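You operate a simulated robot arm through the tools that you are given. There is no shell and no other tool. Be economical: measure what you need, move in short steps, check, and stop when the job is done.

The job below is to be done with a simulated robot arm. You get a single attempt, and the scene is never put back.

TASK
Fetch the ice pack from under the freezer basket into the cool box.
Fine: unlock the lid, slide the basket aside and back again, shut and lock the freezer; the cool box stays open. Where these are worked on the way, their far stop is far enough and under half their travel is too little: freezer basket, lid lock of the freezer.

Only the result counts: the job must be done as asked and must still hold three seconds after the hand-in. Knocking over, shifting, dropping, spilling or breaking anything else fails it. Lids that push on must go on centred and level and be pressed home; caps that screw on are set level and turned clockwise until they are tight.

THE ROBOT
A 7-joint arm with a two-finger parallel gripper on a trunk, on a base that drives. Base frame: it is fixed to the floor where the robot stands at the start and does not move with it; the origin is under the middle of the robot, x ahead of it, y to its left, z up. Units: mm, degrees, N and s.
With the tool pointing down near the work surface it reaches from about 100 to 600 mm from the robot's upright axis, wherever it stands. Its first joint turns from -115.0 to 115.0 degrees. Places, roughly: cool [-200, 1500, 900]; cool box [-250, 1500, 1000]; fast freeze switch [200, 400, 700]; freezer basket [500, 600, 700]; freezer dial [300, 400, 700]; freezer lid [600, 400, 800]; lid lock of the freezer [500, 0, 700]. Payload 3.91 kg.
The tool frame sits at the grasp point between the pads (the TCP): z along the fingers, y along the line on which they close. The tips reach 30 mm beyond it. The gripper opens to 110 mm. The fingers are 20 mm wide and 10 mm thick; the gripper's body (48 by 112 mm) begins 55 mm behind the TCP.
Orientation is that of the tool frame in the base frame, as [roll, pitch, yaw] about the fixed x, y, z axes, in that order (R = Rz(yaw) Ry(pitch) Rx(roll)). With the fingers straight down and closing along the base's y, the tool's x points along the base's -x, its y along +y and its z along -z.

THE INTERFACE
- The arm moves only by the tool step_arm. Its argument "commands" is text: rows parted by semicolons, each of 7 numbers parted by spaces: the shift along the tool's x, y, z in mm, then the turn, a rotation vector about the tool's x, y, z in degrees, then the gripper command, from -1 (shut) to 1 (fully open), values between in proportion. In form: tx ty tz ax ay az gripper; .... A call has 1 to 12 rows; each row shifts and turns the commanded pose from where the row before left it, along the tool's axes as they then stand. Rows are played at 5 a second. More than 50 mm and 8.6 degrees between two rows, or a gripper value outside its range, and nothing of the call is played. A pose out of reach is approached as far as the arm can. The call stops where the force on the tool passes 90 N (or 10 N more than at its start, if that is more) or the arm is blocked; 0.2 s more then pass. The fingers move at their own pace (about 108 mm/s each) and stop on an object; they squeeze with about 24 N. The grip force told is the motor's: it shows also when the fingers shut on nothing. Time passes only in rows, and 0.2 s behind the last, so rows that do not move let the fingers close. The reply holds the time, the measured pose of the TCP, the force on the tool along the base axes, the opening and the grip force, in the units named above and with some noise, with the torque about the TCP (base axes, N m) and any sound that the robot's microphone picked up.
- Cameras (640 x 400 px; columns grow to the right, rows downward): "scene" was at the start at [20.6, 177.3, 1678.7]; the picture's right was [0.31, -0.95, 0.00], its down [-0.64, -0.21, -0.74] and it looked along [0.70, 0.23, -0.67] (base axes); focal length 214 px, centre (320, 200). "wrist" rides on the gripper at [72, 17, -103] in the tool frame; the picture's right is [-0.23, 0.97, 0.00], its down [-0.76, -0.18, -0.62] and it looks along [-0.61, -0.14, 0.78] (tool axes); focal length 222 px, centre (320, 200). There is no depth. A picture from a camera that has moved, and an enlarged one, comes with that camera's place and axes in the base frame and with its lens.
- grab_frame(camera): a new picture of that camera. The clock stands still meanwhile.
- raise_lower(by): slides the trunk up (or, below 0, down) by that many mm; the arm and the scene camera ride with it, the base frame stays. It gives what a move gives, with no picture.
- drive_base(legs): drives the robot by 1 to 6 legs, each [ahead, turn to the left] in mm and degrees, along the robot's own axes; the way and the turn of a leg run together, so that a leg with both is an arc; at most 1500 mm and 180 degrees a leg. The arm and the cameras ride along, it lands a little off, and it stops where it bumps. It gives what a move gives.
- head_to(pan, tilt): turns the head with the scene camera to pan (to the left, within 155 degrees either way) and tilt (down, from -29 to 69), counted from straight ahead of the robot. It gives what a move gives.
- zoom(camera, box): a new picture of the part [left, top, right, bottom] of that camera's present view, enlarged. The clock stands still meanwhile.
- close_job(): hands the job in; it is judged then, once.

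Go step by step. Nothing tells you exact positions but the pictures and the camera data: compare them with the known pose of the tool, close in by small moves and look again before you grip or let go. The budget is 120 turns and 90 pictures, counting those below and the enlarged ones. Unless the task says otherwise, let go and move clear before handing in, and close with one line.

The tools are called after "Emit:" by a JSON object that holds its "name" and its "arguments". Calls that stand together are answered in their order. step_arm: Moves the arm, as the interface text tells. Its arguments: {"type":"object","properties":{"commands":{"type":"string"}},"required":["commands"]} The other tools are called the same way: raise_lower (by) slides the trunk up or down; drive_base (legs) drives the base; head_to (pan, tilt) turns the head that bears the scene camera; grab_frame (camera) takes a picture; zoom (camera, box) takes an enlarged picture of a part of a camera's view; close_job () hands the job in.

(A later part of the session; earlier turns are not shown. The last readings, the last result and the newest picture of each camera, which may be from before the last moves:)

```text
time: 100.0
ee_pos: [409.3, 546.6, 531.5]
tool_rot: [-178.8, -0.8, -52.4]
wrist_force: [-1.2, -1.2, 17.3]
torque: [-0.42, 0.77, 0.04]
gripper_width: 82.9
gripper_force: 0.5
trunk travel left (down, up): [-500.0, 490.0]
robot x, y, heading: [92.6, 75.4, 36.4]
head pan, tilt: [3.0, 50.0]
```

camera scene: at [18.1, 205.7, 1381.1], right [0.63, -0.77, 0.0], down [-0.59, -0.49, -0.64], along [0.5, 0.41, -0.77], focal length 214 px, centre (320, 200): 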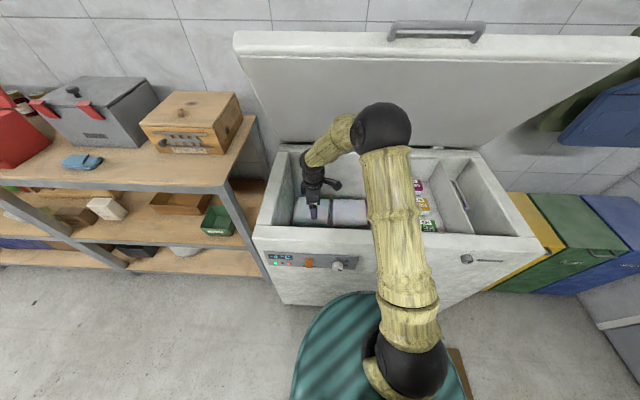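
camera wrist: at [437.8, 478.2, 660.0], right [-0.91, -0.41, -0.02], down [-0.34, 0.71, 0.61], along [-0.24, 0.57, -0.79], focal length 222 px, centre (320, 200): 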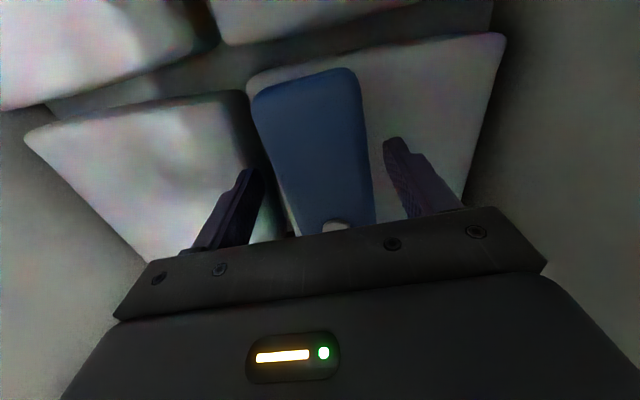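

Emit:
{"name": "step_arm", "arguments": {"commands": "0 0 0 0 0 0 0.3;0 0 0 0 0 0 -1;0 0 0 0 0 0 -1;0 0 0 0 0 0 -1"}}

Emit:
{"name": "step_arm", "arguments": {"commands": "0 0 -6 0 0 0 -1;0 0 0 0 0 0 -1"}}

Emit:
{"name": "step_arm", "arguments": {"commands": "0 0 -6 0 0 0 -1;0 0 -6 0 0 0 -1;0 0 0 0 0 0 -1"}}

Emit:
{"name": "grab_frame", "arguments": {"camera": "wrist"}}

```text
time: 101.0
ee_pos: [409.8, 548.5, 531.1]
tool_rot: [-178.7, -0.9, -52.5]
wrist_force: [-12.5, -6.7, 24.4]
torque: [-0.97, 1.09, -0.07]
gripper_width: 64.9
gripper_force: 23.7
trunk travel left (down, up): [-500.0, 490.0]
robot x, y, heading: [97.5, 69.6, 36.2]
head pan, tilt: [3.0, 50.0]
```

```text
time: 101.6
ee_pos: [410.4, 547.9, 534.6]
tool_rot: [-178.8, -0.9, -52.5]
wrist_force: [-0.4, 0.1, -2.9]
torque: [-0.06, -0.04, 0.01]
gripper_width: 64.7
gripper_force: 24.1
trunk travel left (down, up): [-500.0, 490.0]
robot x, y, heading: [96.0, 69.8, 36.3]
head pan, tilt: [3.0, 50.0]
```

```text
time: 102.4
ee_pos: [407.4, 549.1, 547.0]
tool_rot: [-178.9, -1.0, -52.6]
wrist_force: [0.5, 0.0, -3.0]
torque: [-0.03, -0.05, -0.04]
gripper_width: 64.7
gripper_force: 23.8
trunk travel left (down, up): [-500.0, 490.0]
robot x, y, heading: [93.4, 65.4, 36.1]
head pan, tilt: [3.0, 50.0]
```

```text
21 pictures are left
camera wrist: at [436.3, 480.0, 651.8], right [-0.91, -0.41, -0.02], down [-0.34, 0.71, 0.61], along [-0.24, 0.57, -0.79], focal length 222 px, centre (320, 200)
```

wrist: 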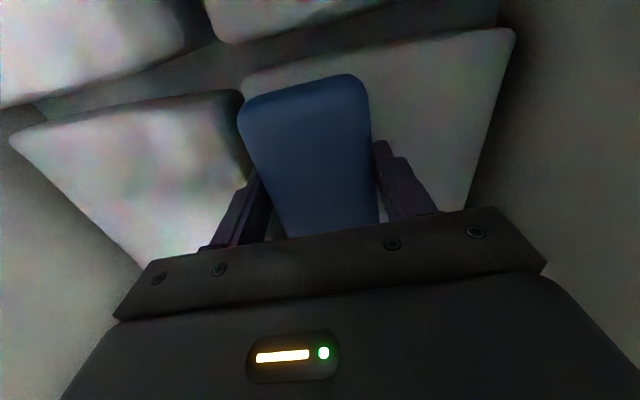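

About 3 N of weight is now held. I'll lift gently using the trunk.

Emit:
{"name": "raise_lower", "arguments": {"by": 40}}

Emit:
{"name": "raise_lower", "arguments": {"by": 340}}

Emit:
{"name": "grab_frame", "arguments": {"camera": "wrist"}}

```text
time: 103.2
ee_pos: [407.4, 547.6, 586.4]
tool_rot: [-178.8, -0.9, -52.5]
wrist_force: [1.2, -1.4, -2.8]
torque: [-0.02, -0.02, 0.0]
gripper_width: 64.5
gripper_force: 24.5
trunk travel left (down, up): [-540.0, 450.0]
robot x, y, heading: [98.2, 67.7, 36.6]
head pan, tilt: [3.0, 50.0]
```

```text
time: 106.6
ee_pos: [408.5, 548.7, 926.7]
tool_rot: [-179.0, -0.9, -52.6]
wrist_force: [-0.8, 0.2, -3.3]
torque: [-0.06, -0.04, 0.01]
gripper_width: 64.7
gripper_force: 24.0
trunk travel left (down, up): [-880.0, 110.0]
robot x, y, heading: [94.3, 70.8, 36.1]
head pan, tilt: [3.0, 50.0]
```

```text
20 pictures are left
camera wrist: at [436.4, 480.3, 1031.5], right [-0.91, -0.41, -0.02], down [-0.34, 0.71, 0.61], along [-0.24, 0.57, -0.79], focal length 222 px, centre (320, 200)
```

wrist: 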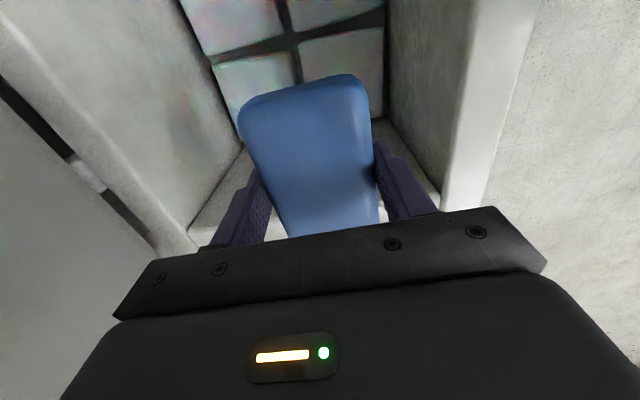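

The pack is held. I'll raise it clear of the freezer and retract toward the robot, gently.

Emit:
{"name": "step_arm", "arguments": {"commands": "0 0 -15 0 0 0 -1;0 0 -25 0 0 0 -1;0 0 -25 0 0 0 -1;0 0 -25 0 0 0 -1;0 0 -25 0 0 0 -1;0 10 -20 0 0 0 -1;0 20 -5 0 0 0 -1;0 25 0 0 0 0 -1;0 25 0 0 0 0 -1;0 25 0 0 0 0 -1;0 25 0 0 0 0 -1;0 15 0 0 0 0 -1"}}

Emit:
{"name": "raise_lower", "arguments": {"by": 105}}

Emit:
{"name": "drive_base", "arguments": {"legs": [[-200, 0], [0, 45], [0, 45]]}}

Emit:
{"name": "grab_frame", "arguments": {"camera": "wrist"}}

```text
time: 109.2
ee_pos: [289.7, 461.9, 1063.7]
tool_rot: [-179.0, -0.9, -52.4]
wrist_force: [0.4, 0.7, -3.2]
torque: [-0.03, -0.02, 0.0]
gripper_width: 64.7
gripper_force: 23.8
trunk travel left (down, up): [-880.0, 110.0]
robot x, y, heading: [97.9, 69.1, 36.0]
head pan, tilt: [3.0, 50.0]
```

```text
time: 110.5
ee_pos: [290.7, 462.5, 1170.1]
tool_rot: [-178.9, -0.9, -52.5]
wrist_force: [-0.4, -0.3, -2.9]
torque: [-0.04, 0.01, 0.01]
gripper_width: 64.8
gripper_force: 24.3
trunk travel left (down, up): [-985.0, 5.0]
robot x, y, heading: [95.6, 69.1, 36.4]
head pan, tilt: [3.0, 50.0]
```

```text
time: 118.2
ee_pos: [-461.0, 140.0, 1170.2]
tool_rot: [-178.9, -0.8, 38.4]
wrist_force: [0.2, 0.8, -2.5]
torque: [0.01, -0.03, 0.01]
gripper_width: 65.0
gripper_force: 24.3
trunk travel left (down, up): [-985.0, 5.0]
robot x, y, heading: [-65.9, -46.9, 127.0]
head pan, tilt: [3.0, 50.0]
```

```text
19 pictures are left
camera wrist: at [-392.9, 168.6, 1274.8], right [0.43, -0.9, -0.02], down [-0.71, -0.35, 0.62], along [-0.56, -0.25, -0.79], focal length 222 px, centre (320, 200)
```

wrist: 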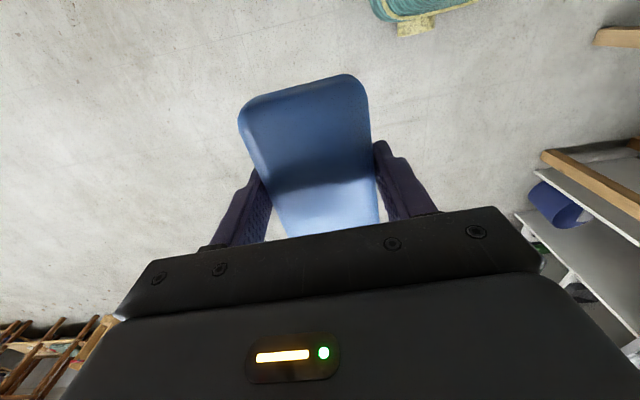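

I'm clear of the freezer and heading along the bench. I'll drive 1100 mm along it, turn to face it and look for the cool box.

Emit:
{"name": "drive_base", "arguments": {"legs": [[1100, 0], [0, -45], [0, -45.8]]}}

Emit:
{"name": "head_to", "arguments": {"pan": 0, "tilt": 45}}

Emit:
{"name": "grab_frame", "arguments": {"camera": "scene"}}

```text
time: 130.7
ee_pos: [-552.6, 1211.5, 1176.1]
tool_rot: [-178.0, -0.8, -52.6]
wrist_force: [0.2, 0.8, -2.0]
torque: [-0.02, -0.01, -0.03]
gripper_width: 65.0
gripper_force: 24.1
trunk travel left (down, up): [-985.0, 5.0]
robot x, y, heading: [-733.1, 832.5, 36.4]
head pan, tilt: [3.0, 50.0]
```

```text
time: 131.4
ee_pos: [-551.8, 1211.7, 1177.3]
tool_rot: [-177.9, -0.8, -52.6]
wrist_force: [0.1, 0.0, -3.7]
torque: [-0.04, -0.03, 0.0]
gripper_width: 64.7
gripper_force: 23.6
trunk travel left (down, up): [-985.0, 5.0]
robot x, y, heading: [-733.4, 829.9, 36.4]
head pan, tilt: [0.0, 45.0]
```

```text
18 pictures are left
camera scene: at [-803.9, 966.1, 1872.9], right [0.59, -0.81, 0.0], down [-0.57, -0.42, -0.71], along [0.57, 0.42, -0.71], focal length 214 px, centre (320, 200)
```

scene: 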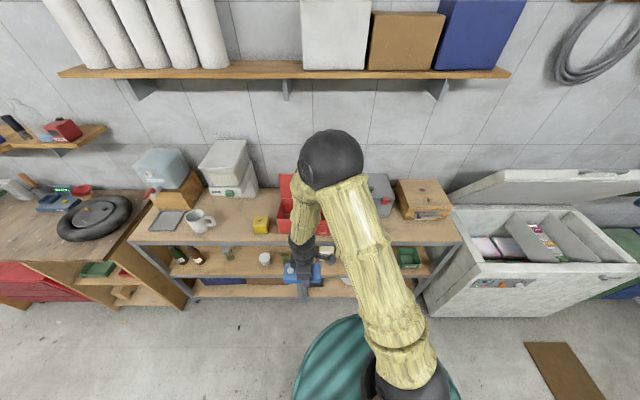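

The cool box is directly ahead, partly hidden by the arm. I'll drive 250 mm closer and look from both cameras.

Emit:
{"name": "drive_base", "arguments": {"legs": [[250, 0]]}}

Emit:
{"name": "grab_frame", "arguments": {"camera": "wrist"}}

Emit:
{"name": "zoom", "arguments": {"camera": "scene", "box": [160, 60, 480, 260]}}

```text
time: 133.4
ee_pos: [-352.4, 1356.3, 1176.0]
tool_rot: [-178.1, -0.7, -52.5]
wrist_force: [1.1, 0.6, -3.1]
torque: [-0.07, 0.03, -0.02]
gripper_width: 64.9
gripper_force: 24.1
trunk travel left (down, up): [-985.0, 5.0]
robot x, y, heading: [-534.0, 973.2, 36.3]
head pan, tilt: [0.0, 45.0]
```

```text
17 pictures are left
camera wrist: at [-326.5, 1287.1, 1280.5], right [-0.91, -0.41, -0.04], down [-0.34, 0.71, 0.62], along [-0.23, 0.58, -0.78], focal length 222 px, centre (320, 200)
```

wrist: 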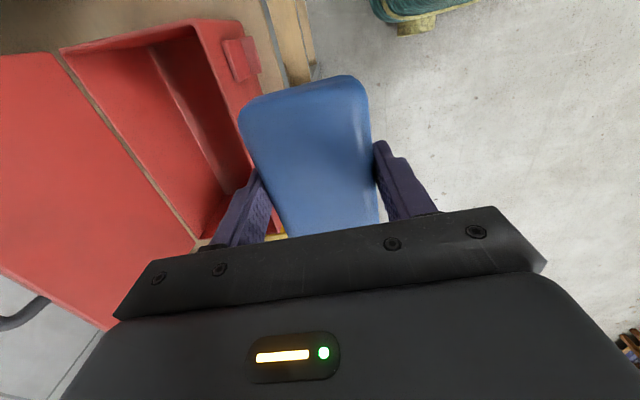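

```text
2.00 times, centred on (320, 160) of scene
camera zoom: at [-605.0, 1112.0, 1872.9], right [0.59, -0.81, 0.0], down [-0.57, -0.42, -0.71], along [0.57, 0.42, -0.71], focal length 429 px, centre (320, 280)
```

zoom: 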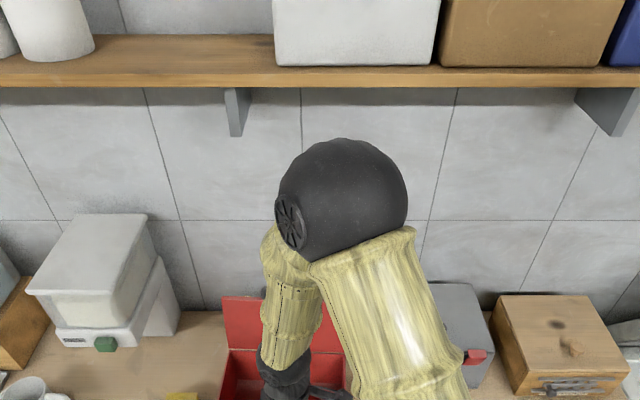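

The box rim is at about z≈1030, spanning roughly a=619–757 and l=1205–1485. I'll move over its centre, staying high, and look.

Emit:
{"name": "step_arm", "arguments": {"commands": "-5 -15 0 0 0 0 -1;-6 -24 0 0 0 0 -1;-6 -25 0 0 0 0 -1;-6 -25 0 0 0 0 -1;-6 -25 0 0 0 0 -1;-6 -25 0 0 0 0 -1;-6 -25 0 0 0 0 -1;0 0 0 0 0 0 -1"}}

Emit:
{"name": "grab_frame", "arguments": {"camera": "wrist"}}

Emit:
{"name": "head_to", "arguments": {"pan": 20, "tilt": 55}}

Emit:
{"name": "grab_frame", "arguments": {"camera": "scene"}}

```text
time: 135.2
ee_pos: [-247.6, 1489.6, 1182.6]
tool_rot: [-178.1, -0.8, -52.6]
wrist_force: [-0.5, 0.0, -2.3]
torque: [-0.02, -0.05, -0.02]
gripper_width: 64.8
gripper_force: 24.0
trunk travel left (down, up): [-985.0, 5.0]
robot x, y, heading: [-534.4, 977.4, 36.5]
head pan, tilt: [0.0, 45.0]
```

```text
15 pictures are left
camera wrist: at [-221.9, 1418.5, 1285.5], right [-0.91, -0.41, -0.04], down [-0.34, 0.71, 0.62], along [-0.23, 0.58, -0.78], focal length 222 px, centre (320, 200)
```

wrist: 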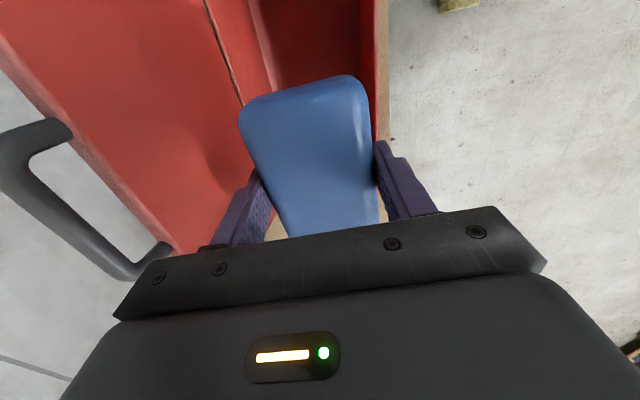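

```text
time: 136.0
ee_pos: [-247.6, 1490.0, 1181.2]
tool_rot: [-178.0, -0.9, -52.6]
wrist_force: [-0.1, 0.2, -2.1]
torque: [0.0, -0.02, 0.01]
gripper_width: 64.8
gripper_force: 24.5
trunk travel left (down, up): [-985.0, 5.0]
robot x, y, heading: [-533.2, 973.6, 36.6]
head pan, tilt: [20.0, 55.0]
```

```text
14 pictures are left
camera scene: at [-631.2, 1123.2, 1859.6], right [0.83, -0.56, 0.0], down [-0.46, -0.68, -0.57], along [0.32, 0.48, -0.82], focal length 214 px, centre (320, 200)
```

scene: 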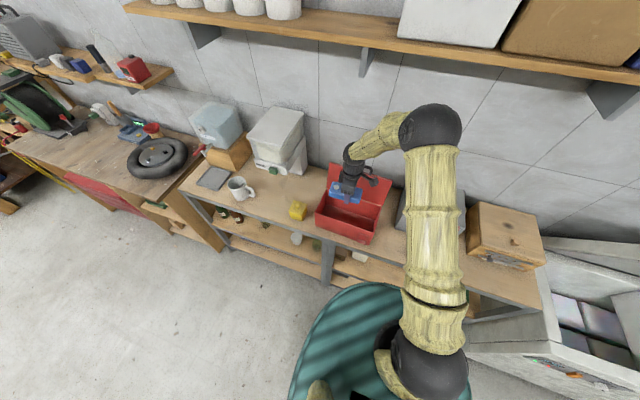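

Emit:
{"name": "zoom", "arguments": {"camera": "scene", "box": [290, 140, 418, 250]}}

```text
3.64 times, centred on (354, 195) of scene
camera zoom: at [-631.2, 1123.2, 1859.6], right [0.83, -0.56, 0.0], down [-0.46, -0.68, -0.57], along [0.32, 0.48, -0.82], focal length 780 px, centre (196, 218)
```

zoom: 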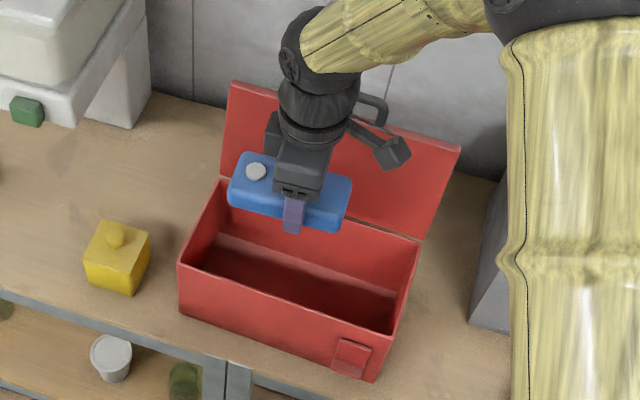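

I have a clear view: the opening is about a=636–758 inner, l=1208–1462. I'll centre the pack and lower it in, keeping the gripper body just above the rim.

Emit:
{"name": "step_arm", "arguments": {"commands": "10 -10 0 0 0 0 -1;0 0 20 0 0 0 -1;0 0 25 0 0 0 -1;0 0 25 0 0 0 -1;0 0 25 0 0 0 -1;0 0 25 0 0 0 -1;0 0 15 0 0 0 -1;0 0 0 0 0 0 -1"}}

Emit:
{"name": "zoom", "arguments": {"camera": "scene", "box": [290, 140, 418, 250]}}

```text
time: 137.8
ee_pos: [-229.4, 1490.1, 1048.2]
tool_rot: [-177.9, -0.8, -52.6]
wrist_force: [0.7, 0.3, -2.9]
torque: [-0.02, 0.0, 0.01]
gripper_width: 64.9
gripper_force: 23.9
trunk travel left (down, up): [-985.0, 5.0]
robot x, y, heading: [-535.0, 976.8, 36.4]
head pan, tilt: [20.0, 55.0]
```

```text
3.64 times, centred on (354, 195) of scene
camera zoom: at [-631.3, 1123.1, 1859.5], right [0.83, -0.56, 0.0], down [-0.46, -0.68, -0.57], along [0.32, 0.48, -0.82], focal length 780 px, centre (196, 218)
```

zoom: 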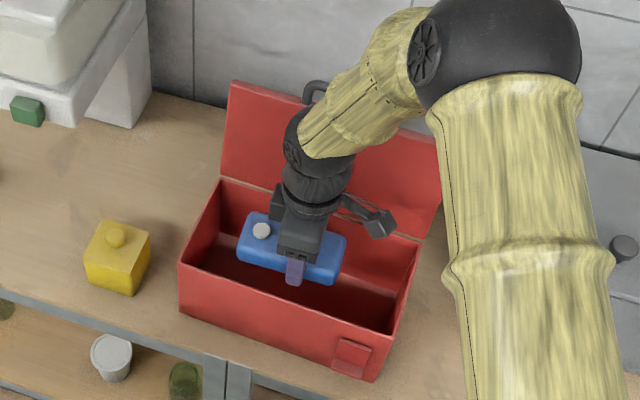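

Well centred over the box. I'll lower 62 mm and check the contact force.

Emit:
{"name": "step_arm", "arguments": {"commands": "0 1 20 0 0 0 -1;0 1 20 0 0 0 -1;0 0 14 0 0 0 -1;0 0 8 0 0 0 -1;0 0 0 0 0 0 -1"}}

Emit:
{"name": "zoom", "arguments": {"camera": "scene", "box": [290, 140, 418, 250]}}

```text
time: 139.0
ee_pos: [-228.1, 1487.6, 984.4]
tool_rot: [-178.1, -0.9, -52.6]
wrist_force: [-0.4, -0.5, -2.9]
torque: [0.01, -0.05, -0.01]
gripper_width: 65.0
gripper_force: 24.3
trunk travel left (down, up): [-985.0, 5.0]
robot x, y, heading: [-535.1, 978.6, 36.3]
head pan, tilt: [20.0, 55.0]
```

```text
3.64 times, centred on (354, 195) of scene
camera zoom: at [-631.3, 1123.3, 1859.5], right [0.83, -0.56, 0.0], down [-0.46, -0.68, -0.57], along [0.32, 0.48, -0.82], focal length 780 px, centre (196, 218)
```

zoom: 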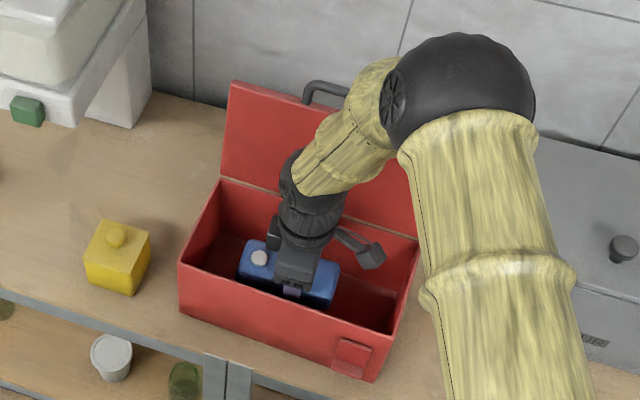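

The pack is inside, just above the floor of the box, with no room for the gripper body to go lower. I'll open slightly to let it settle, then rise straight up.

Emit:
{"name": "step_arm", "arguments": {"commands": "0 0 0 0 0 0 0.25;0 0 0 0 0 0 0.35;0 0 0 0 0 0 0.4;0 0 -10 0 0 0 0.4;0 0 -30 0 0 0 0.4;0 0 -45 0 0 0 0.4;0 0 -45 0 0 0 0.4;0 0 -45 0 0 0 0;0 0 -30 0 0 0 -0.2;0 0 0 0 0 0 -0.2"}}

Emit:
{"name": "zoom", "arguments": {"camera": "scene", "box": [290, 140, 418, 250]}}

```text
time: 141.2
ee_pos: [-236.9, 1486.5, 1193.1]
tool_rot: [-178.0, -0.7, -52.6]
wrist_force: [0.2, -0.8, 0.5]
torque: [0.03, 0.0, 0.02]
gripper_width: 44.0
gripper_force: 0.0
trunk travel left (down, up): [-985.0, 5.0]
robot x, y, heading: [-537.0, 978.9, 36.1]
head pan, tilt: [20.0, 55.0]
```

```text
3.64 times, centred on (354, 195) of scene
camera zoom: at [-631.1, 1123.4, 1859.5], right [0.83, -0.56, 0.0], down [-0.46, -0.68, -0.57], along [0.32, 0.48, -0.82], focal length 780 px, centre (196, 218)
```

zoom: 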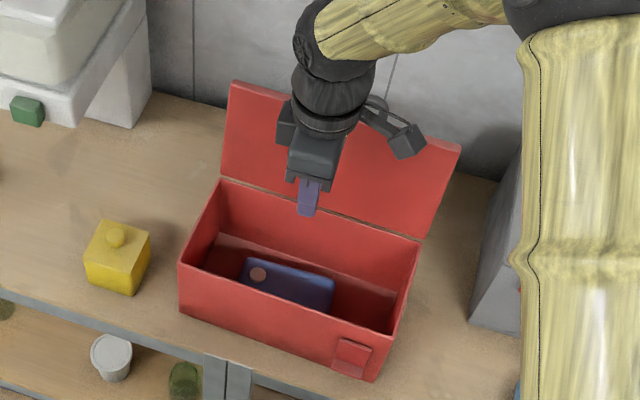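

The ice pack lies in the cool box. I'll retract the arm, turn the gripper back, and drive back to the freezer.

Emit:
{"name": "step_arm", "arguments": {"commands": "0 40 0 0 0 0 -0.2;0 45 0 0 0 0 -0.2;0 45 0 0 0 0 -0.2;0 30 0 0 0 0 -0.2;0 0 0 0 0 0 -0.2"}}

Emit:
{"name": "drive_base", "arguments": {"legs": [[-250, 0], [0, -90], [1105, 0], [0, 90]]}}

Emit:
{"name": "step_arm", "arguments": {"commands": "0 0 0 0 0 8.5 -0.2;0 0 0 0 0 8.5 -0.2;0 0 0 0 0 8.5 -0.2;0 0 0 0 0 8.5 -0.2;0 0 0 0 0 8.5 -0.2;0 0 0 0 0 8.5 -0.2;0 0 0 0 0 8.5 -0.2;0 0 0 0 0 8.5 -0.2;0 0 0 0 0 8.5 -0.2;0 0 0 0 0 8.5 -0.2;0 0 0 0 0 4 -0.2;0 0 0 0 0 0 -0.2"}}

Emit:
{"name": "head_to", "arguments": {"pan": 0, "tilt": 50}}

Emit:
{"name": "grab_frame", "arguments": {"camera": "scene"}}

```text
time: 142.4
ee_pos: [-363.4, 1389.5, 1185.9]
tool_rot: [-178.1, -0.7, -52.6]
wrist_force: [-0.3, -0.2, -0.4]
torque: [0.0, 0.0, 0.0]
gripper_width: 43.8
gripper_force: 0.1
trunk travel left (down, up): [-985.0, 5.0]
robot x, y, heading: [-535.6, 975.6, 36.5]
head pan, tilt: [20.0, 55.0]
```

```text
time: 161.7
ee_pos: [88.5, 370.8, 1186.0]
tool_rot: [-177.9, -0.8, -51.4]
wrist_force: [0.3, -0.6, 0.1]
torque: [0.0, 0.04, 0.02]
gripper_width: 43.8
gripper_force: 0.1
trunk travel left (down, up): [-985.0, 5.0]
robot x, y, heading: [-70.2, -44.2, 37.5]
head pan, tilt: [20.0, 55.0]
```

```text
time: 164.3
ee_pos: [90.4, 371.2, 1185.6]
tool_rot: [-179.1, 1.9, -140.4]
wrist_force: [0.4, 0.0, -0.5]
torque: [0.01, -0.03, 0.0]
gripper_width: 43.8
gripper_force: 0.1
trunk travel left (down, up): [-985.0, 5.0]
robot x, y, heading: [-70.3, -44.2, 37.5]
head pan, tilt: [20.0, 55.0]
```

```text
time: 165.1
ee_pos: [88.7, 371.7, 1187.3]
tool_rot: [-179.2, 2.1, -140.3]
wrist_force: [-0.4, 0.0, -0.2]
torque: [-0.01, 0.03, -0.02]
gripper_width: 44.1
gripper_force: 0.0
trunk travel left (down, up): [-985.0, 5.0]
robot x, y, heading: [-70.3, -45.4, 37.2]
head pan, tilt: [0.0, 50.0]
```

```text
9 pictures are left
camera scene: at [-149.4, 85.4, 1866.0], right [0.61, -0.79, 0.0], down [-0.61, -0.47, -0.64], along [0.51, 0.39, -0.77], focal length 214 px, centre (320, 200)
```

scene: 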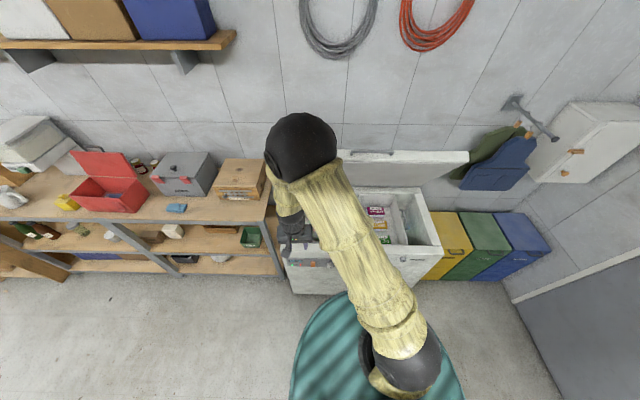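

The ice pack is visible in the cool box. I'll drive back up to the freezer, with the arm raised and the trunk lowered to the earlier working posture.

Emit:
{"name": "drive_base", "arguments": {"legs": [[200, -1.2]]}}

Emit:
{"name": "step_arm", "arguments": {"commands": "0 0 -48 0 0 0 -0.2;0 0 -48 0 0 0 -0.2;0 0 -48 0 0 0 -0.2;0 0 -48 0 0 0 -0.2;0 0 -48 0 0 0 -0.2;0 0 -20 0 0 0 -0.2;0 0 0 0 0 0 -0.2"}}

Emit:
{"name": "raise_lower", "arguments": {"by": -400}}

Emit:
{"name": "raise_lower", "arguments": {"by": -85}}

```text
time: 166.9
ee_pos: [259.0, 489.9, 1186.6]
tool_rot: [-179.2, 2.0, -141.7]
wrist_force: [0.3, 0.6, -1.0]
torque: [-0.01, 0.0, 0.0]
gripper_width: 44.0
gripper_force: 0.0
trunk travel left (down, up): [-985.0, 5.0]
robot x, y, heading: [93.5, 78.2, 36.3]
head pan, tilt: [0.0, 50.0]
```

```text
time: 168.5
ee_pos: [250.7, 484.6, 1446.4]
tool_rot: [-179.2, 1.9, -141.6]
wrist_force: [-0.4, 0.3, 0.3]
torque: [0.02, -0.03, -0.02]
gripper_width: 44.2
gripper_force: 0.0
trunk travel left (down, up): [-985.0, 5.0]
robot x, y, heading: [91.5, 75.9, 36.3]
head pan, tilt: [0.0, 50.0]
```

```text
time: 172.3
ee_pos: [249.9, 484.6, 1045.5]
tool_rot: [-179.3, 2.0, -141.6]
wrist_force: [0.5, -0.3, -0.2]
torque: [-0.01, 0.02, -0.02]
gripper_width: 43.8
gripper_force: 0.0
trunk travel left (down, up): [-585.0, 405.0]
robot x, y, heading: [90.2, 73.6, 36.0]
head pan, tilt: [0.0, 50.0]
```

```text
time: 173.5
ee_pos: [249.5, 484.9, 960.0]
tool_rot: [-179.1, 1.9, -141.6]
wrist_force: [-0.1, -0.2, 0.3]
torque: [0.03, 0.0, 0.03]
gripper_width: 44.1
gripper_force: 0.0
trunk travel left (down, up): [-500.0, 490.0]
robot x, y, heading: [90.9, 75.5, 36.4]
head pan, tilt: [0.0, 50.0]
```

I'll move over the basket's right wall, where I left it, at about (682, 98).

Emit:
{"name": "step_arm", "arguments": {"commands": "-8.2 -47.6 0 0 0 0 -0.2;-8.2 -47.6 0 0 0 0 -0.2;-8.2 -47.6 0 0 0 0 -0.2;-8.2 -47.6 0 0 0 0 -0.2;-8.2 -47.6 0 0 0 0 -0.2;-8.2 -47.6 0 0 0 0 -0.2;-8.2 -47.6 0 0 0 0 -0.2;-8.2 -47.6 0 0 0 0 -0.2;-8.2 -47.6 0 0 0 0 -0.2;-8.2 -47.6 0 0 0 0 -0.2;-8.2 -47.6 0 0 0 0 -0.2;-8.2 -47.6 0 0 0 0 -0.2"}}

Emit:
{"name": "step_arm", "arguments": {"commands": "0 0 45 0 0 0 -0.2;0 0 45 0 0 0 -0.2;0 0 40 0 0 0 -0.2;0 0 0 0 0 0 -0.2"}}

Emit:
{"name": "grab_frame", "arguments": {"camera": "wrist"}}

```text
time: 176.1
ee_pos: [683.5, 100.2, 970.0]
tool_rot: [-179.4, 2.0, -141.7]
wrist_force: [-0.2, -0.6, 0.4]
torque: [-0.02, -0.02, 0.0]
gripper_width: 43.8
gripper_force: 0.2
trunk travel left (down, up): [-500.0, 490.0]
robot x, y, heading: [91.0, 73.3, 36.2]
head pan, tilt: [0.0, 50.0]
```

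```text
time: 177.1
ee_pos: [686.8, 101.3, 842.0]
tool_rot: [-179.1, 1.9, -141.5]
wrist_force: [0.2, 0.8, 0.4]
torque: [-0.02, 0.06, 0.02]
gripper_width: 44.1
gripper_force: 0.1
trunk travel left (down, up): [-500.0, 490.0]
robot x, y, heading: [85.9, 73.6, 36.2]
head pan, tilt: [0.0, 50.0]
```

```text
8 pictures are left
camera wrist: at [615.9, 66.4, 942.9], right [-0.43, 0.9, -0.01], down [0.68, 0.33, 0.65], along [0.59, 0.27, -0.76], focal length 222 px, centre (320, 200)
```

wrist: 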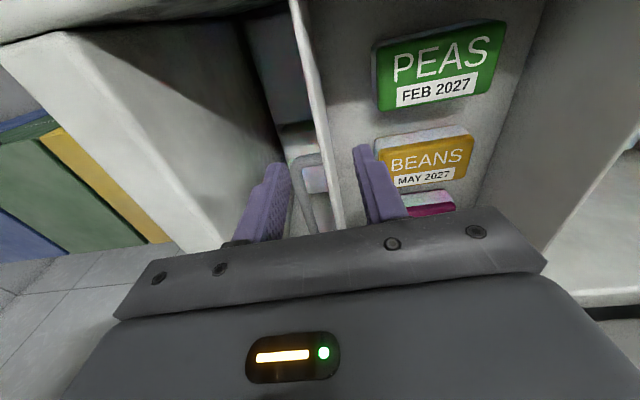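

The wall is between the fingers again. I'll descend, grip, and slide the basket back to the left.

Emit:
{"name": "step_arm", "arguments": {"commands": "8 0 20 0 0 0 -0.2;0 0 20 0 0 0 -0.2;0 0 18 0 0 0 -0.2;0 0 0 0 0 0 -1;0 0 0 0 0 0 -1;0 0 0 0 0 0 -1"}}

Emit:
{"name": "step_arm", "arguments": {"commands": "0 20 0 0 0 0 -1;0 36 0 0 0 0 -1;0 36 0 0 0 0 -1;0 36 0 0 0 0 -1;0 36 0 0 0 0 -1;0 36 0 0 0 0 -1;0 36 0 0 0 0 -1;0 36 0 0 0 0 -1;0 36 0 0 0 0 -1;0 36 0 0 0 0 -1;0 36 0 0 0 0 -1;0 10 0 0 0 0 -1"}}

```text
time: 178.5
ee_pos: [681.7, 96.6, 782.8]
tool_rot: [-179.3, 1.9, -141.5]
wrist_force: [-1.6, 1.9, -3.0]
torque: [0.96, 0.22, -0.88]
gripper_width: 5.2
gripper_force: 44.6
trunk travel left (down, up): [-500.0, 490.0]
robot x, y, heading: [88.8, 70.4, 36.5]
head pan, tilt: [0.0, 50.0]
```

```text
time: 181.1
ee_pos: [441.6, 401.1, 778.4]
tool_rot: [-179.3, 2.6, -141.6]
wrist_force: [23.5, 14.1, 14.3]
torque: [1.4, -0.2, -0.87]
gripper_width: 5.7
gripper_force: 44.8
trunk travel left (down, up): [-500.0, 490.0]
robot x, y, heading: [88.9, 78.5, 36.5]
head pan, tilt: [0.0, 50.0]
```

About 24 mm remain. I'll continue to the stop in small steps.

Emit:
{"name": "step_arm", "arguments": {"commands": "-6 8 0 0 0 0 -1;-3 8 0 0 0 0 -1;0 8 0 0 0 0 -1;0 6 0 0 0 0 -1;0 0 0 0 0 0 -1"}}

Emit:
{"name": "step_arm", "arguments": {"commands": "0 5 0 0 0 0 -1;0 5 0 0 0 0 -1;0 0 0 0 0 0 -1"}}

Emit:
{"name": "zoom", "arguments": {"camera": "scene", "box": [220, 60, 540, 260]}}

```text
time: 182.3
ee_pos: [426.7, 424.2, 776.8]
tool_rot: [-179.1, 1.6, -141.7]
wrist_force: [-5.3, -34.8, 8.2]
torque: [0.32, 1.13, -0.88]
gripper_width: 5.4
gripper_force: 45.4
trunk travel left (down, up): [-500.0, 490.0]
robot x, y, heading: [87.4, 75.8, 36.1]
head pan, tilt: [0.0, 50.0]
```

```text
time: 183.1
ee_pos: [426.5, 425.4, 778.3]
tool_rot: [-178.9, 1.4, -142.4]
wrist_force: [18.4, -72.4, -2.8]
torque: [0.44, -0.27, -0.95]
gripper_width: 5.7
gripper_force: 45.1
trunk travel left (down, up): [-500.0, 490.0]
robot x, y, heading: [89.5, 76.6, 36.3]
head pan, tilt: [0.0, 50.0]
```

```text
2.00 times, centred on (380, 160) of scene
camera zoom: at [16.8, 200.2, 1381.9], right [0.59, -0.81, -0.01], down [-0.62, -0.45, -0.64], along [0.52, 0.38, -0.76], focal length 429 px, centre (200, 280)
```

zoom: 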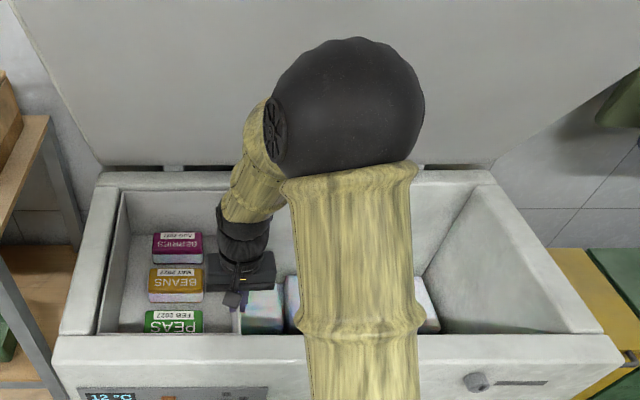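

The basket is back against its home stop. I'll release it, rise and back away so I can deal with the lid.

Emit:
{"name": "step_arm", "arguments": {"commands": "0 -3 0 0 0 0 -1;0 0 0 0 0 0 -0.2;0 0 0 0 0 0 -0.2;0 0 -40 0 0 0 -0.2;0 0 -48 0 0 0 -0.2;0 0 -48 0 0 0 -0.2;0 0 -48 0 0 0 -0.2;0 0 -48 0 0 0 -1;0 0 -48 0 0 0 -1;0 0 0 0 0 0 -1"}}

Emit:
{"name": "drive_base", "arguments": {"legs": [[-100, 0]]}}

Emit:
{"name": "step_arm", "arguments": {"commands": "0 0 0 0 -8.5 0 -1;0 0 0 0 -8.5 0 -1;0 0 0 0 -8.5 0 -1;0 0 0 0 -8.5 0 -1;0 0 0 0 -8.5 0 -1;0 0 0 0 -8.5 0 -1;0 0 0 0 -8.5 0 -1;0 0 0 0 -8.5 0 -1;0 0 0 0 -8.5 0 -1;0 0 0 0 -8.5 0 -1;0 0 0 0 -3 0 -1;0 0 0 0 0 0 -1"}}

```text
time: 185.3
ee_pos: [412.9, 430.7, 1058.7]
tool_rot: [-179.1, 2.1, -141.5]
wrist_force: [0.2, -0.7, 0.3]
torque: [-0.01, 0.01, 0.01]
gripper_width: 0.0
gripper_force: 23.3
trunk travel left (down, up): [-500.0, 490.0]
robot x, y, heading: [87.9, 74.6, 36.4]
head pan, tilt: [0.0, 50.0]
```

```text
time: 186.6
ee_pos: [330.2, 371.9, 1057.6]
tool_rot: [-179.2, 2.0, -141.4]
wrist_force: [-0.3, 0.1, 0.0]
torque: [0.03, 0.0, -0.01]
gripper_width: 0.1
gripper_force: 24.1
trunk travel left (down, up): [-500.0, 490.0]
robot x, y, heading: [5.0, 17.8, 36.6]
head pan, tilt: [0.0, 50.0]
```

```text
time: 189.2
ee_pos: [335.5, 384.4, 1068.2]
tool_rot: [-87.0, 89.2, -48.6]
wrist_force: [0.1, 0.3, -0.7]
torque: [-0.03, 0.01, -0.01]
gripper_width: 0.1
gripper_force: 23.7
out of reach, approached as far as the arm can: row 7, 8, 10, 11
trunk travel left (down, up): [-500.0, 490.0]
robot x, y, heading: [8.3, 17.7, 36.4]
head pan, tilt: [0.0, 50.0]
```

I'll move to the handle's centreline and up above the bar, still in front of the lid.

Emit:
{"name": "step_arm", "arguments": {"commands": "0 -45 0 2 0 0 -1;0 -45 0 0 0 0 -1;0 -45 0 0 0 0 -1;0 -45 0 0 0 0 -1;-46 0 0 0 0 0 -1;-46 0 0 0 0 0 -1;-46 0 0 0 0 0 -1;-46 0 0 0 0 0 -1;-46 0 0 0 0 0 -1;0 0 0 0 0 0 -1"}}

Emit:
{"name": "grab_frame", "arguments": {"camera": "wrist"}}

```text
time: 191.3
ee_pos: [368.3, 356.9, 1301.2]
tool_rot: [-82.9, 89.1, -46.4]
wrist_force: [0.4, 0.3, -1.2]
torque: [-0.01, 0.0, -0.02]
gripper_width: 0.1
gripper_force: 24.0
out of reach, approached as far as the arm can: row 1, 2, 3, 4
trunk travel left (down, up): [-500.0, 490.0]
robot x, y, heading: [9.5, 16.7, 36.5]
head pan, tilt: [0.0, 50.0]
```

```text
6 pictures are left
camera wrist: at [274.9, 306.1, 1228.4], right [-0.58, 0.78, 0.21], down [-0.4, -0.51, 0.76], along [0.71, 0.36, 0.61], focal length 222 px, centre (320, 200)
```

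wrist: 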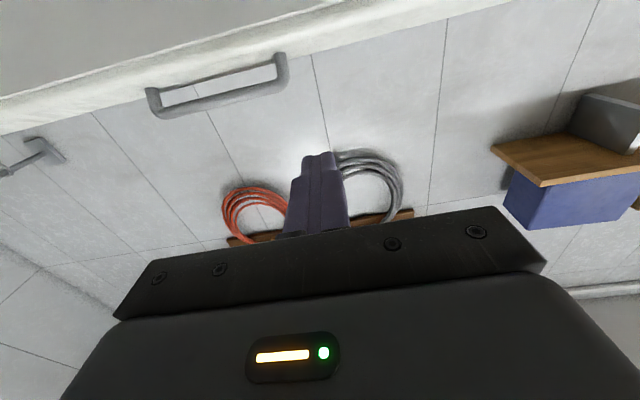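

The bar is at about a=750, z≈1270. I'll move over it with about 20 mm clearance.

Emit:
{"name": "step_arm", "arguments": {"commands": "-18 -20 20 0 0 0 -1;0 -30 30 0 0 0 -1;0 -30 30 0 0 0 -1;0 -30 30 0 0 0 -1;0 -29 30 0 0 0 -1;0 0 45 0 0 0 -1;0 0 45 0 0 0 -1;0 0 0 0 0 0 -1"}}

Emit:
{"name": "grab_frame", "arguments": {"camera": "wrist"}}

```text
time: 193.2
ee_pos: [581.2, 345.9, 1317.9]
tool_rot: [-86.6, 89.2, -50.0]
wrist_force: [0.8, 1.4, 0.5]
torque: [-0.03, 0.05, -0.03]
gripper_width: 0.1
gripper_force: 23.8
out of reach, approached as far as the arm can: row 6, 7
trunk travel left (down, up): [-500.0, 490.0]
robot x, y, heading: [8.8, 14.8, 36.5]
head pan, tilt: [0.0, 50.0]
```

```text
5 pictures are left
camera wrist: at [489.9, 295.5, 1246.7], right [-0.58, 0.78, 0.21], down [-0.4, -0.51, 0.76], along [0.71, 0.36, 0.61], focal length 222 px, centre (320, 200)
```

wrist: 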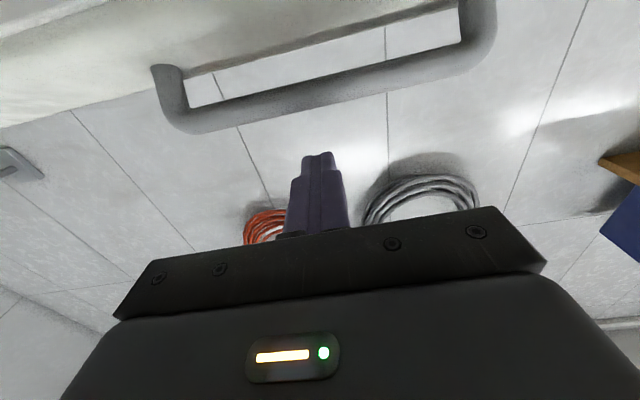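

By apparent size, the bar is at about a≈690, z≈1272, just below the fingertips. I'll drive 30 mm ahead for overlap and press down along the arc.

Emit:
{"name": "drive_base", "arguments": {"legs": [[30, 0]]}}

Emit:
{"name": "step_arm", "arguments": {"commands": "15 0 0 0 0 0 -1;15 0 0 0 0 0 -1;15 0 -5 0 0 0 -1;15 0 -8 0 0 0 -1;15 0 -9 0 0 0 -1;0 0 0 0 0 0 -1"}}

Emit:
{"name": "grab_frame", "arguments": {"camera": "wrist"}}

```text
time: 194.0
ee_pos: [607.8, 362.5, 1319.2]
tool_rot: [-87.7, 89.2, -51.3]
wrist_force: [0.1, -0.4, -0.3]
torque: [0.01, 0.02, -0.03]
gripper_width: 0.0
gripper_force: 24.0
trunk travel left (down, up): [-500.0, 490.0]
robot x, y, heading: [32.6, 31.7, 36.8]
head pan, tilt: [0.0, 50.0]
```

```text
time: 195.2
ee_pos: [585.3, 345.9, 1277.1]
tool_rot: [-14.9, 86.3, 20.6]
wrist_force: [-20.2, -15.3, 47.6]
torque: [0.25, 0.38, 0.03]
gripper_width: 0.0
gripper_force: 24.5
trunk travel left (down, up): [-500.0, 490.0]
robot x, y, heading: [30.8, 35.8, 36.5]
head pan, tilt: [0.0, 50.0]
stopped in row 5: the force on the tool passed its limit at 94 N (the readings are from after the stop); the commanded pose is now the measured one
```

```text
4 pictures are left
camera wrist: at [496.0, 299.7, 1198.4], right [-0.58, 0.79, 0.21], down [-0.45, -0.52, 0.72], along [0.68, 0.33, 0.66], focal length 222 px, centre (320, 200)
```

wrist: 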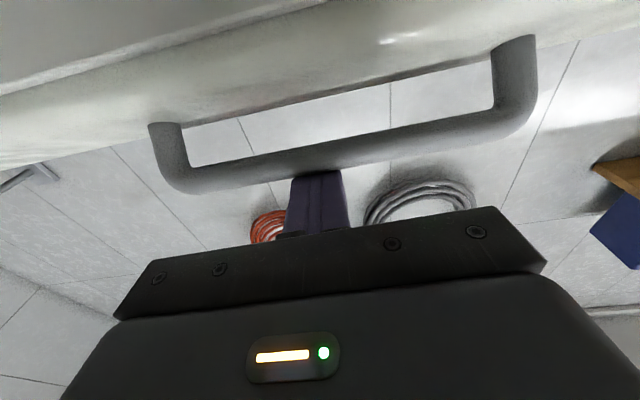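

The fingers bear on the bar from above. I'm pressing too fast for this lever arm, so I'll go slower, following the arc back and down.

Emit:
{"name": "step_arm", "arguments": {"commands": "4 0 -7 0 0 0 -1;4 0 -7 0 0 0 -1;4 0 -7 0 0 0 -1;4 0 -7 0 0 0 -1;4 0 -7 0 0 0 -1;4 0 -7 0 0 0 -1;0 0 0 0 0 0 -1"}}

```text
time: 196.8
ee_pos: [551.5, 322.0, 1249.7]
tool_rot: [-12.0, 87.3, 23.0]
wrist_force: [-15.4, -25.9, 36.9]
torque: [-0.01, 0.28, 0.15]
gripper_width: 0.0
gripper_force: 24.4
out of reach, approached as far as the arm can: row 5
trunk travel left (down, up): [-500.0, 490.0]
robot x, y, heading: [29.0, 32.7, 36.6]
head pan, tilt: [0.0, 50.0]
```

The lid is following. I'll continue along the arc.

Emit:
{"name": "step_arm", "arguments": {"commands": "5 0 -8 0 0 0 -1;5 0 -8 0 0 0 -1;6 0 -8 0 0 0 -1;6 0 -8 0 0 0 -1;6 0 -8 0 0 0 -1;6 0 -8 0 0 0 -1;7 0 -8 0 0 0 -1;7 0 -8 0 0 0 -1;7 0 -7 0 0 0 -1;7 0 -7 0 0 0 -1;7 0 -7 0 0 0 -1;0 0 0 0 0 0 -1"}}

```text
time: 199.4
ee_pos: [472.1, 318.2, 1190.8]
tool_rot: [-19.9, 87.9, 15.6]
wrist_force: [-4.2, -14.6, 13.3]
torque: [-0.05, 0.12, 0.12]
gripper_width: 0.0
gripper_force: 24.2
out of reach, approached as far as the arm can: row 1, 2, 3, 4, 5, 6, 7, 8, 9, 10, 11
trunk travel left (down, up): [-500.0, 490.0]
robot x, y, heading: [34.0, 31.1, 36.1]
head pan, tilt: [0.0, 50.0]
```

The arm is folding up too tightly. I'll unload, drive back 110 mm, and re-place the fingers on the bar.

Emit:
{"name": "step_arm", "arguments": {"commands": "-15 0 0 0 0 0 -1;-15 0 0 0 0 0 -1;0 0 0 0 0 0 -1"}}

Emit:
{"name": "drive_base", "arguments": {"legs": [[-110, 0]]}}

Emit:
{"name": "grab_frame", "arguments": {"camera": "wrist"}}

```text
time: 200.2
ee_pos: [471.0, 323.2, 1218.4]
tool_rot: [-23.3, 88.0, 12.7]
wrist_force: [-0.7, 0.2, -0.2]
torque: [-0.02, -0.01, 0.0]
gripper_width: 0.1
gripper_force: 23.6
trunk travel left (down, up): [-500.0, 490.0]
robot x, y, heading: [33.4, 34.1, 36.5]
head pan, tilt: [0.0, 50.0]
```

```text
time: 201.5
ee_pos: [384.7, 257.1, 1219.6]
tool_rot: [-22.7, 87.9, 13.2]
wrist_force: [0.4, 0.1, 0.4]
torque: [0.0, 0.0, 0.0]
gripper_width: 0.0
gripper_force: 24.4
trunk travel left (down, up): [-500.0, 490.0]
robot x, y, heading: [-57.1, -31.7, 36.4]
head pan, tilt: [0.0, 50.0]
```

```text
3 pictures are left
camera wrist: at [293.5, 208.8, 1143.0], right [-0.58, 0.79, 0.21], down [-0.43, -0.52, 0.74], along [0.69, 0.34, 0.64], focal length 222 px, centre (320, 200)
```

wrist: 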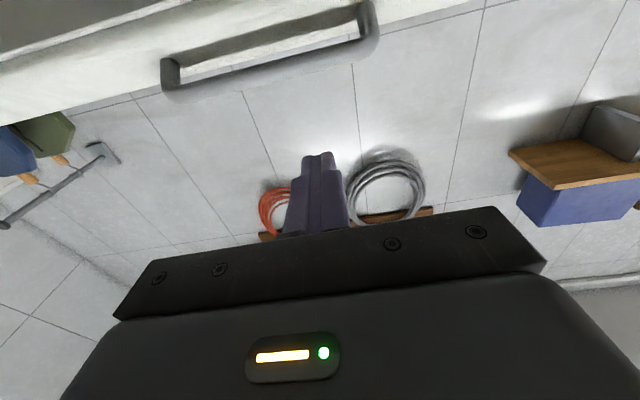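

The lid is now at about 47°, with the bar at about a=556, z=1167. I'll re-place the fingers over it and press further down.

Emit:
{"name": "step_arm", "arguments": {"commands": "0 -20 30 0 0 0 -1;0 -20 30 0 0 0 -1;0 0 32 0 0 0 -1;12 0 0 0 0 0 -1;12 0 0 0 0 0 -1;10 0 -4 0 0 0 -1;10 0 -8 0 0 0 -1;10 0 -8 0 0 0 -1;10 0 -8 0 0 0 -1;10 0 -8 0 0 0 -1;10 0 -8 0 0 0 -1;0 0 0 0 0 0 -1"}}

Emit:
{"name": "step_arm", "arguments": {"commands": "12 0 -9 0 0 0 -1;12 0 -9 0 0 0 -1;12 0 -8 0 0 0 -1;12 0 -7 0 0 0 -1;12 0 -7 0 0 0 -1;12 0 -6 0 0 0 -1;12 0 -6 0 0 0 -1;12 0 -5 0 0 0 -1;12 0 -5 0 0 0 -1;0 0 0 0 0 0 -1"}}

```text
time: 204.1
ee_pos: [420.4, 285.9, 1164.9]
tool_rot: [-24.8, 88.1, 10.7]
wrist_force: [0.6, 0.2, 0.9]
torque: [-0.01, 0.02, 0.02]
gripper_width: 0.0
gripper_force: 24.4
out of reach, approached as far as the arm can: row 2, 4, 5, 6, 7, 8, 9, 10, 11
trunk travel left (down, up): [-500.0, 490.0]
robot x, y, heading: [-56.3, -30.1, 36.7]
head pan, tilt: [0.0, 50.0]
```

```text
time: 206.3
ee_pos: [348.7, 278.8, 1073.3]
tool_rot: [-24.3, 88.0, 11.3]
wrist_force: [-0.7, 0.1, -0.9]
torque: [0.01, 0.04, -0.02]
gripper_width: 0.0
gripper_force: 23.6
out of reach, approached as far as the arm can: row 1, 2, 3, 4, 5, 6, 7, 8, 9
trunk travel left (down, up): [-500.0, 490.0]
robot x, y, heading: [-57.8, -29.1, 36.7]
head pan, tilt: [0.0, 50.0]
```

The arm slid off the bar because of the fold limit. I'll raise the arm relative to the trunk, lower the trunk by 250, and re-approach.

Emit:
{"name": "step_arm", "arguments": {"commands": "-45 0 0 0 0 0 -1;-45 0 0 0 0 0 -1;-45 0 0 0 0 0 -1;-45 0 0 0 0 0 -1;-45 0 0 0 0 0 -1;-45 0 0 0 0 0 -1;0 -40 0 0 0 0 -1;0 -40 0 0 0 0 -1;0 0 0 0 0 0 -1"}}

Emit:
{"name": "raise_lower", "arguments": {"by": -250}}

Emit:
{"name": "step_arm", "arguments": {"commands": "-45 0 0 0 0 0 -1;-45 0 0 0 0 0 -1;-40 0 0 0 0 0 -1;0 0 0 0 0 0 -1"}}

```text
time: 208.3
ee_pos: [379.8, 223.9, 1344.8]
tool_rot: [-20.0, 87.8, 15.8]
wrist_force: [0.7, 0.0, -0.3]
torque: [0.0, 0.0, 0.03]
gripper_width: 0.0
gripper_force: 24.2
out of reach, approached as far as the arm can: row 8
trunk travel left (down, up): [-500.0, 490.0]
robot x, y, heading: [-55.2, -34.6, 36.5]
head pan, tilt: [0.0, 50.0]
```

```text
time: 210.8
ee_pos: [389.9, 236.9, 1081.0]
tool_rot: [-86.9, 88.4, -51.2]
wrist_force: [0.2, -0.1, -0.4]
torque: [0.0, 0.0, 0.03]
gripper_width: 0.2
gripper_force: 24.1
trunk travel left (down, up): [-250.0, 740.0]
robot x, y, heading: [-54.1, -33.3, 36.7]
head pan, tilt: [0.0, 50.0]
```

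```text
time: 211.8
ee_pos: [375.4, 226.6, 1227.1]
tool_rot: [-22.8, 87.7, 13.1]
wrist_force: [-0.4, 0.6, 0.6]
torque: [0.0, 0.02, -0.02]
gripper_width: 0.0
gripper_force: 24.6
trunk travel left (down, up): [-250.0, 740.0]
robot x, y, heading: [-55.7, -32.3, 36.7]
head pan, tilt: [0.0, 50.0]
```

Now I'm above and in front of the bar. I'll move forward over it and press down along the arc.

Emit:
{"name": "step_arm", "arguments": {"commands": "0 -11 38 0 0 0 -1;0 -11 38 0 0 0 -1;0 0 40 0 0 0 -1;13 0 0 0 0 0 -1;13 0 0 0 0 0 -1;12 0 -2 0 0 0 -1;8 0 -7 0 0 0 -1;8 0 -7 0 0 0 -1;8 0 -7 0 0 0 -1;8 0 -7 0 0 0 -1;8 0 -7 0 0 0 -1;0 0 0 0 0 0 -1"}}

```text
time: 214.4
ee_pos: [454.5, 252.4, 1151.6]
tool_rot: [-21.2, 87.7, 14.6]
wrist_force: [-1.2, -0.9, 4.1]
torque: [0.05, -0.07, -0.02]
gripper_width: 0.2
gripper_force: 23.5
trunk travel left (down, up): [-250.0, 740.0]
robot x, y, heading: [-59.4, -31.3, 36.7]
head pan, tilt: [0.0, 50.0]
```

Good contact at only 4 N. I'll continue down.

Emit:
{"name": "step_arm", "arguments": {"commands": "10 0 -7 0 0 0 -1;10 0 -7 0 0 0 -1;10 0 -7 0 0 0 -1;10 0 -6 0 0 0 -1;10 0 -6 0 0 0 -1;10 0 -6 0 0 0 -1;11 0 -5 0 0 0 -1;11 0 -5 0 0 0 -1;11 0 -5 0 0 0 -1;11 0 -5 0 0 0 -1;11 0 -4 0 0 0 -1;0 0 0 0 0 0 -1"}}

```text
time: 217.0
ee_pos: [409.1, 216.8, 1032.5]
tool_rot: [-21.7, 87.7, 14.2]
wrist_force: [-1.1, -0.7, 1.9]
torque: [0.03, -0.02, -0.02]
gripper_width: 0.0
gripper_force: 24.2
trunk travel left (down, up): [-250.0, 740.0]
robot x, y, heading: [-60.3, -30.6, 36.9]
head pan, tilt: [0.0, 50.0]
```

Emit:
{"name": "step_arm", "arguments": {"commands": "12 0 -4 0 0 0 -1;12 0 -4 0 0 0 -1;12 0 -3 0 0 0 -1;12 0 -3 0 0 0 -1;12 0 -3 0 0 0 -1;12 0 -2 0 0 0 -1;12 0 -2 0 0 0 -1;12 0 -2 0 0 0 -1;12 0 -2 0 0 0 -1;12 0 -2 0 0 0 -1;12 0 -1 0 0 0 -1;0 0 0 0 0 0 -1"}}

Emit:
{"name": "step_arm", "arguments": {"commands": "10 0 0 0 0 0 -1;10 0 0 0 0 0 -1;10 0 0 0 0 0 -1;8 0 0 0 0 0 -1;8 0 0 0 0 0 -1;6 0 0 0 0 0 -1;5 0 0 0 0 0 -1;5 0 0 0 0 0 -1;0 0 0 0 0 0 -1"}}

```text
time: 219.6
ee_pos: [392.7, 201.0, 900.8]
tool_rot: [-21.9, 87.8, 14.0]
wrist_force: [-3.1, -3.9, -1.5]
torque: [-0.06, 0.06, -0.05]
gripper_width: 0.5
gripper_force: 23.8
trunk travel left (down, up): [-250.0, 740.0]
robot x, y, heading: [-57.2, -29.7, 36.7]
head pan, tilt: [0.0, 50.0]
```

```text
time: 220.9
ee_pos: [385.6, 197.2, 854.6]
tool_rot: [-20.9, 87.6, 15.0]
wrist_force: [-53.5, -28.3, 0.0]
torque: [-0.48, 0.3, 0.37]
gripper_width: 0.1
gripper_force: 24.0
trunk travel left (down, up): [-250.0, 740.0]
robot x, y, heading: [-58.0, -39.1, 36.8]
head pan, tilt: [0.0, 50.0]
stopped in row 6: the force on the tool passed its limit at 92 N (the readings are from after the stop); the commanded pose is now the measured one
```

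The tips now touch the lid's front face. I'll back off 14 mm and continue pressing the bar down.

Emit:
{"name": "step_arm", "arguments": {"commands": "0 0 -8 0 0 0 -1;0 0 -6 0 0 0 -1;6 0 0 0 0 0 -1;6 0 0 0 0 0 -1;5 0 0 0 0 0 -1;4 0 0 0 0 0 -1;4 0 0 0 0 0 -1;0 0 0 0 0 0 -1"}}

Emit:
{"name": "grab_frame", "arguments": {"camera": "scene"}}

```text
time: 222.7
ee_pos: [381.0, 192.6, 842.7]
tool_rot: [-14.3, 85.5, 21.7]
wrist_force: [4.1, 1.6, 72.6]
torque: [0.56, 0.19, 0.02]
gripper_width: 0.0
gripper_force: 24.0
trunk travel left (down, up): [-250.0, 740.0]
robot x, y, heading: [-57.0, -29.9, 36.5]
head pan, tilt: [0.0, 50.0]
```

```text
2 pictures are left
camera scene: at [-136.7, 97.1, 1131.5], right [0.6, -0.8, 0.0], down [-0.61, -0.46, -0.65], along [0.52, 0.38, -0.76], focal length 214 px, centre (320, 200)
```

scene: 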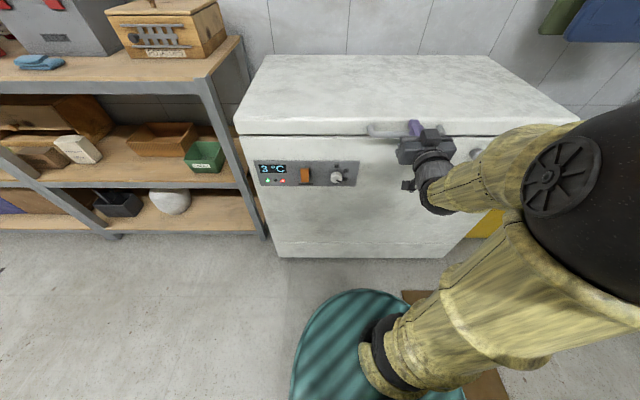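

The lid is shut and flush. I'll back off, move over to the lock knob, and lower to its height.

Emit:
{"name": "step_arm", "arguments": {"commands": "-20 0 0 0 0 0 -1;0 0 -30 0 0 0 -1;0 0 -28 0 0 0 -0.2;0 -44 0 0 0 0 -0.2;0 -44 0 0 0 0 -0.2;0 -44 0 0 0 0 -0.2;0 -44 0 0 0 0 -0.2;0 -43 0 0 0 0 -0.2;0 0 0 0 0 0 -0.2"}}

Emit:
{"name": "raise_lower", "arguments": {"by": -100}}

```text
time: 224.7
ee_pos: [484.6, -14.0, 868.4]
tool_rot: [-21.4, 87.7, 14.4]
wrist_force: [-0.5, 0.6, 0.3]
torque: [-0.02, -0.02, 0.0]
gripper_width: 44.2
gripper_force: 0.0
out of reach, approached as far as the arm can: row 2, 3
trunk travel left (down, up): [-250.0, 740.0]
robot x, y, heading: [-59.6, -31.6, 36.6]
head pan, tilt: [0.0, 50.0]
```

```text
time: 226.1
ee_pos: [485.1, -13.6, 768.0]
tool_rot: [-21.4, 87.7, 14.4]
wrist_force: [0.0, 1.0, -0.2]
torque: [0.04, -0.01, -0.01]
gripper_width: 44.1
gripper_force: 0.1
trunk travel left (down, up): [-150.0, 840.0]
robot x, y, heading: [-61.7, -34.3, 36.4]
head pan, tilt: [0.0, 50.0]
```

I'll use the known grip position at (518, 22, 744): drop and align, advance, and close on the knob.

Emit:
{"name": "step_arm", "arguments": {"commands": "22 9.6 0 0 0 0 -0.2;0 0 0 0 0 0 -0.2;0 0 20 0 0 0 -0.2;0 0 20 0 0 0 -0.2;0 0 8 0 0 0 -0.2;0 0 0 0 0 0 -0.2"}}

```text
time: 227.4
ee_pos: [517.5, 22.5, 748.0]
tool_rot: [-21.5, 87.8, 14.3]
wrist_force: [-6.0, -3.9, -0.6]
torque: [-0.11, 0.05, 0.22]
gripper_width: 44.4
gripper_force: 0.5
trunk travel left (down, up): [-150.0, 840.0]
robot x, y, heading: [-58.1, -31.9, 36.6]
head pan, tilt: [0.0, 50.0]
```

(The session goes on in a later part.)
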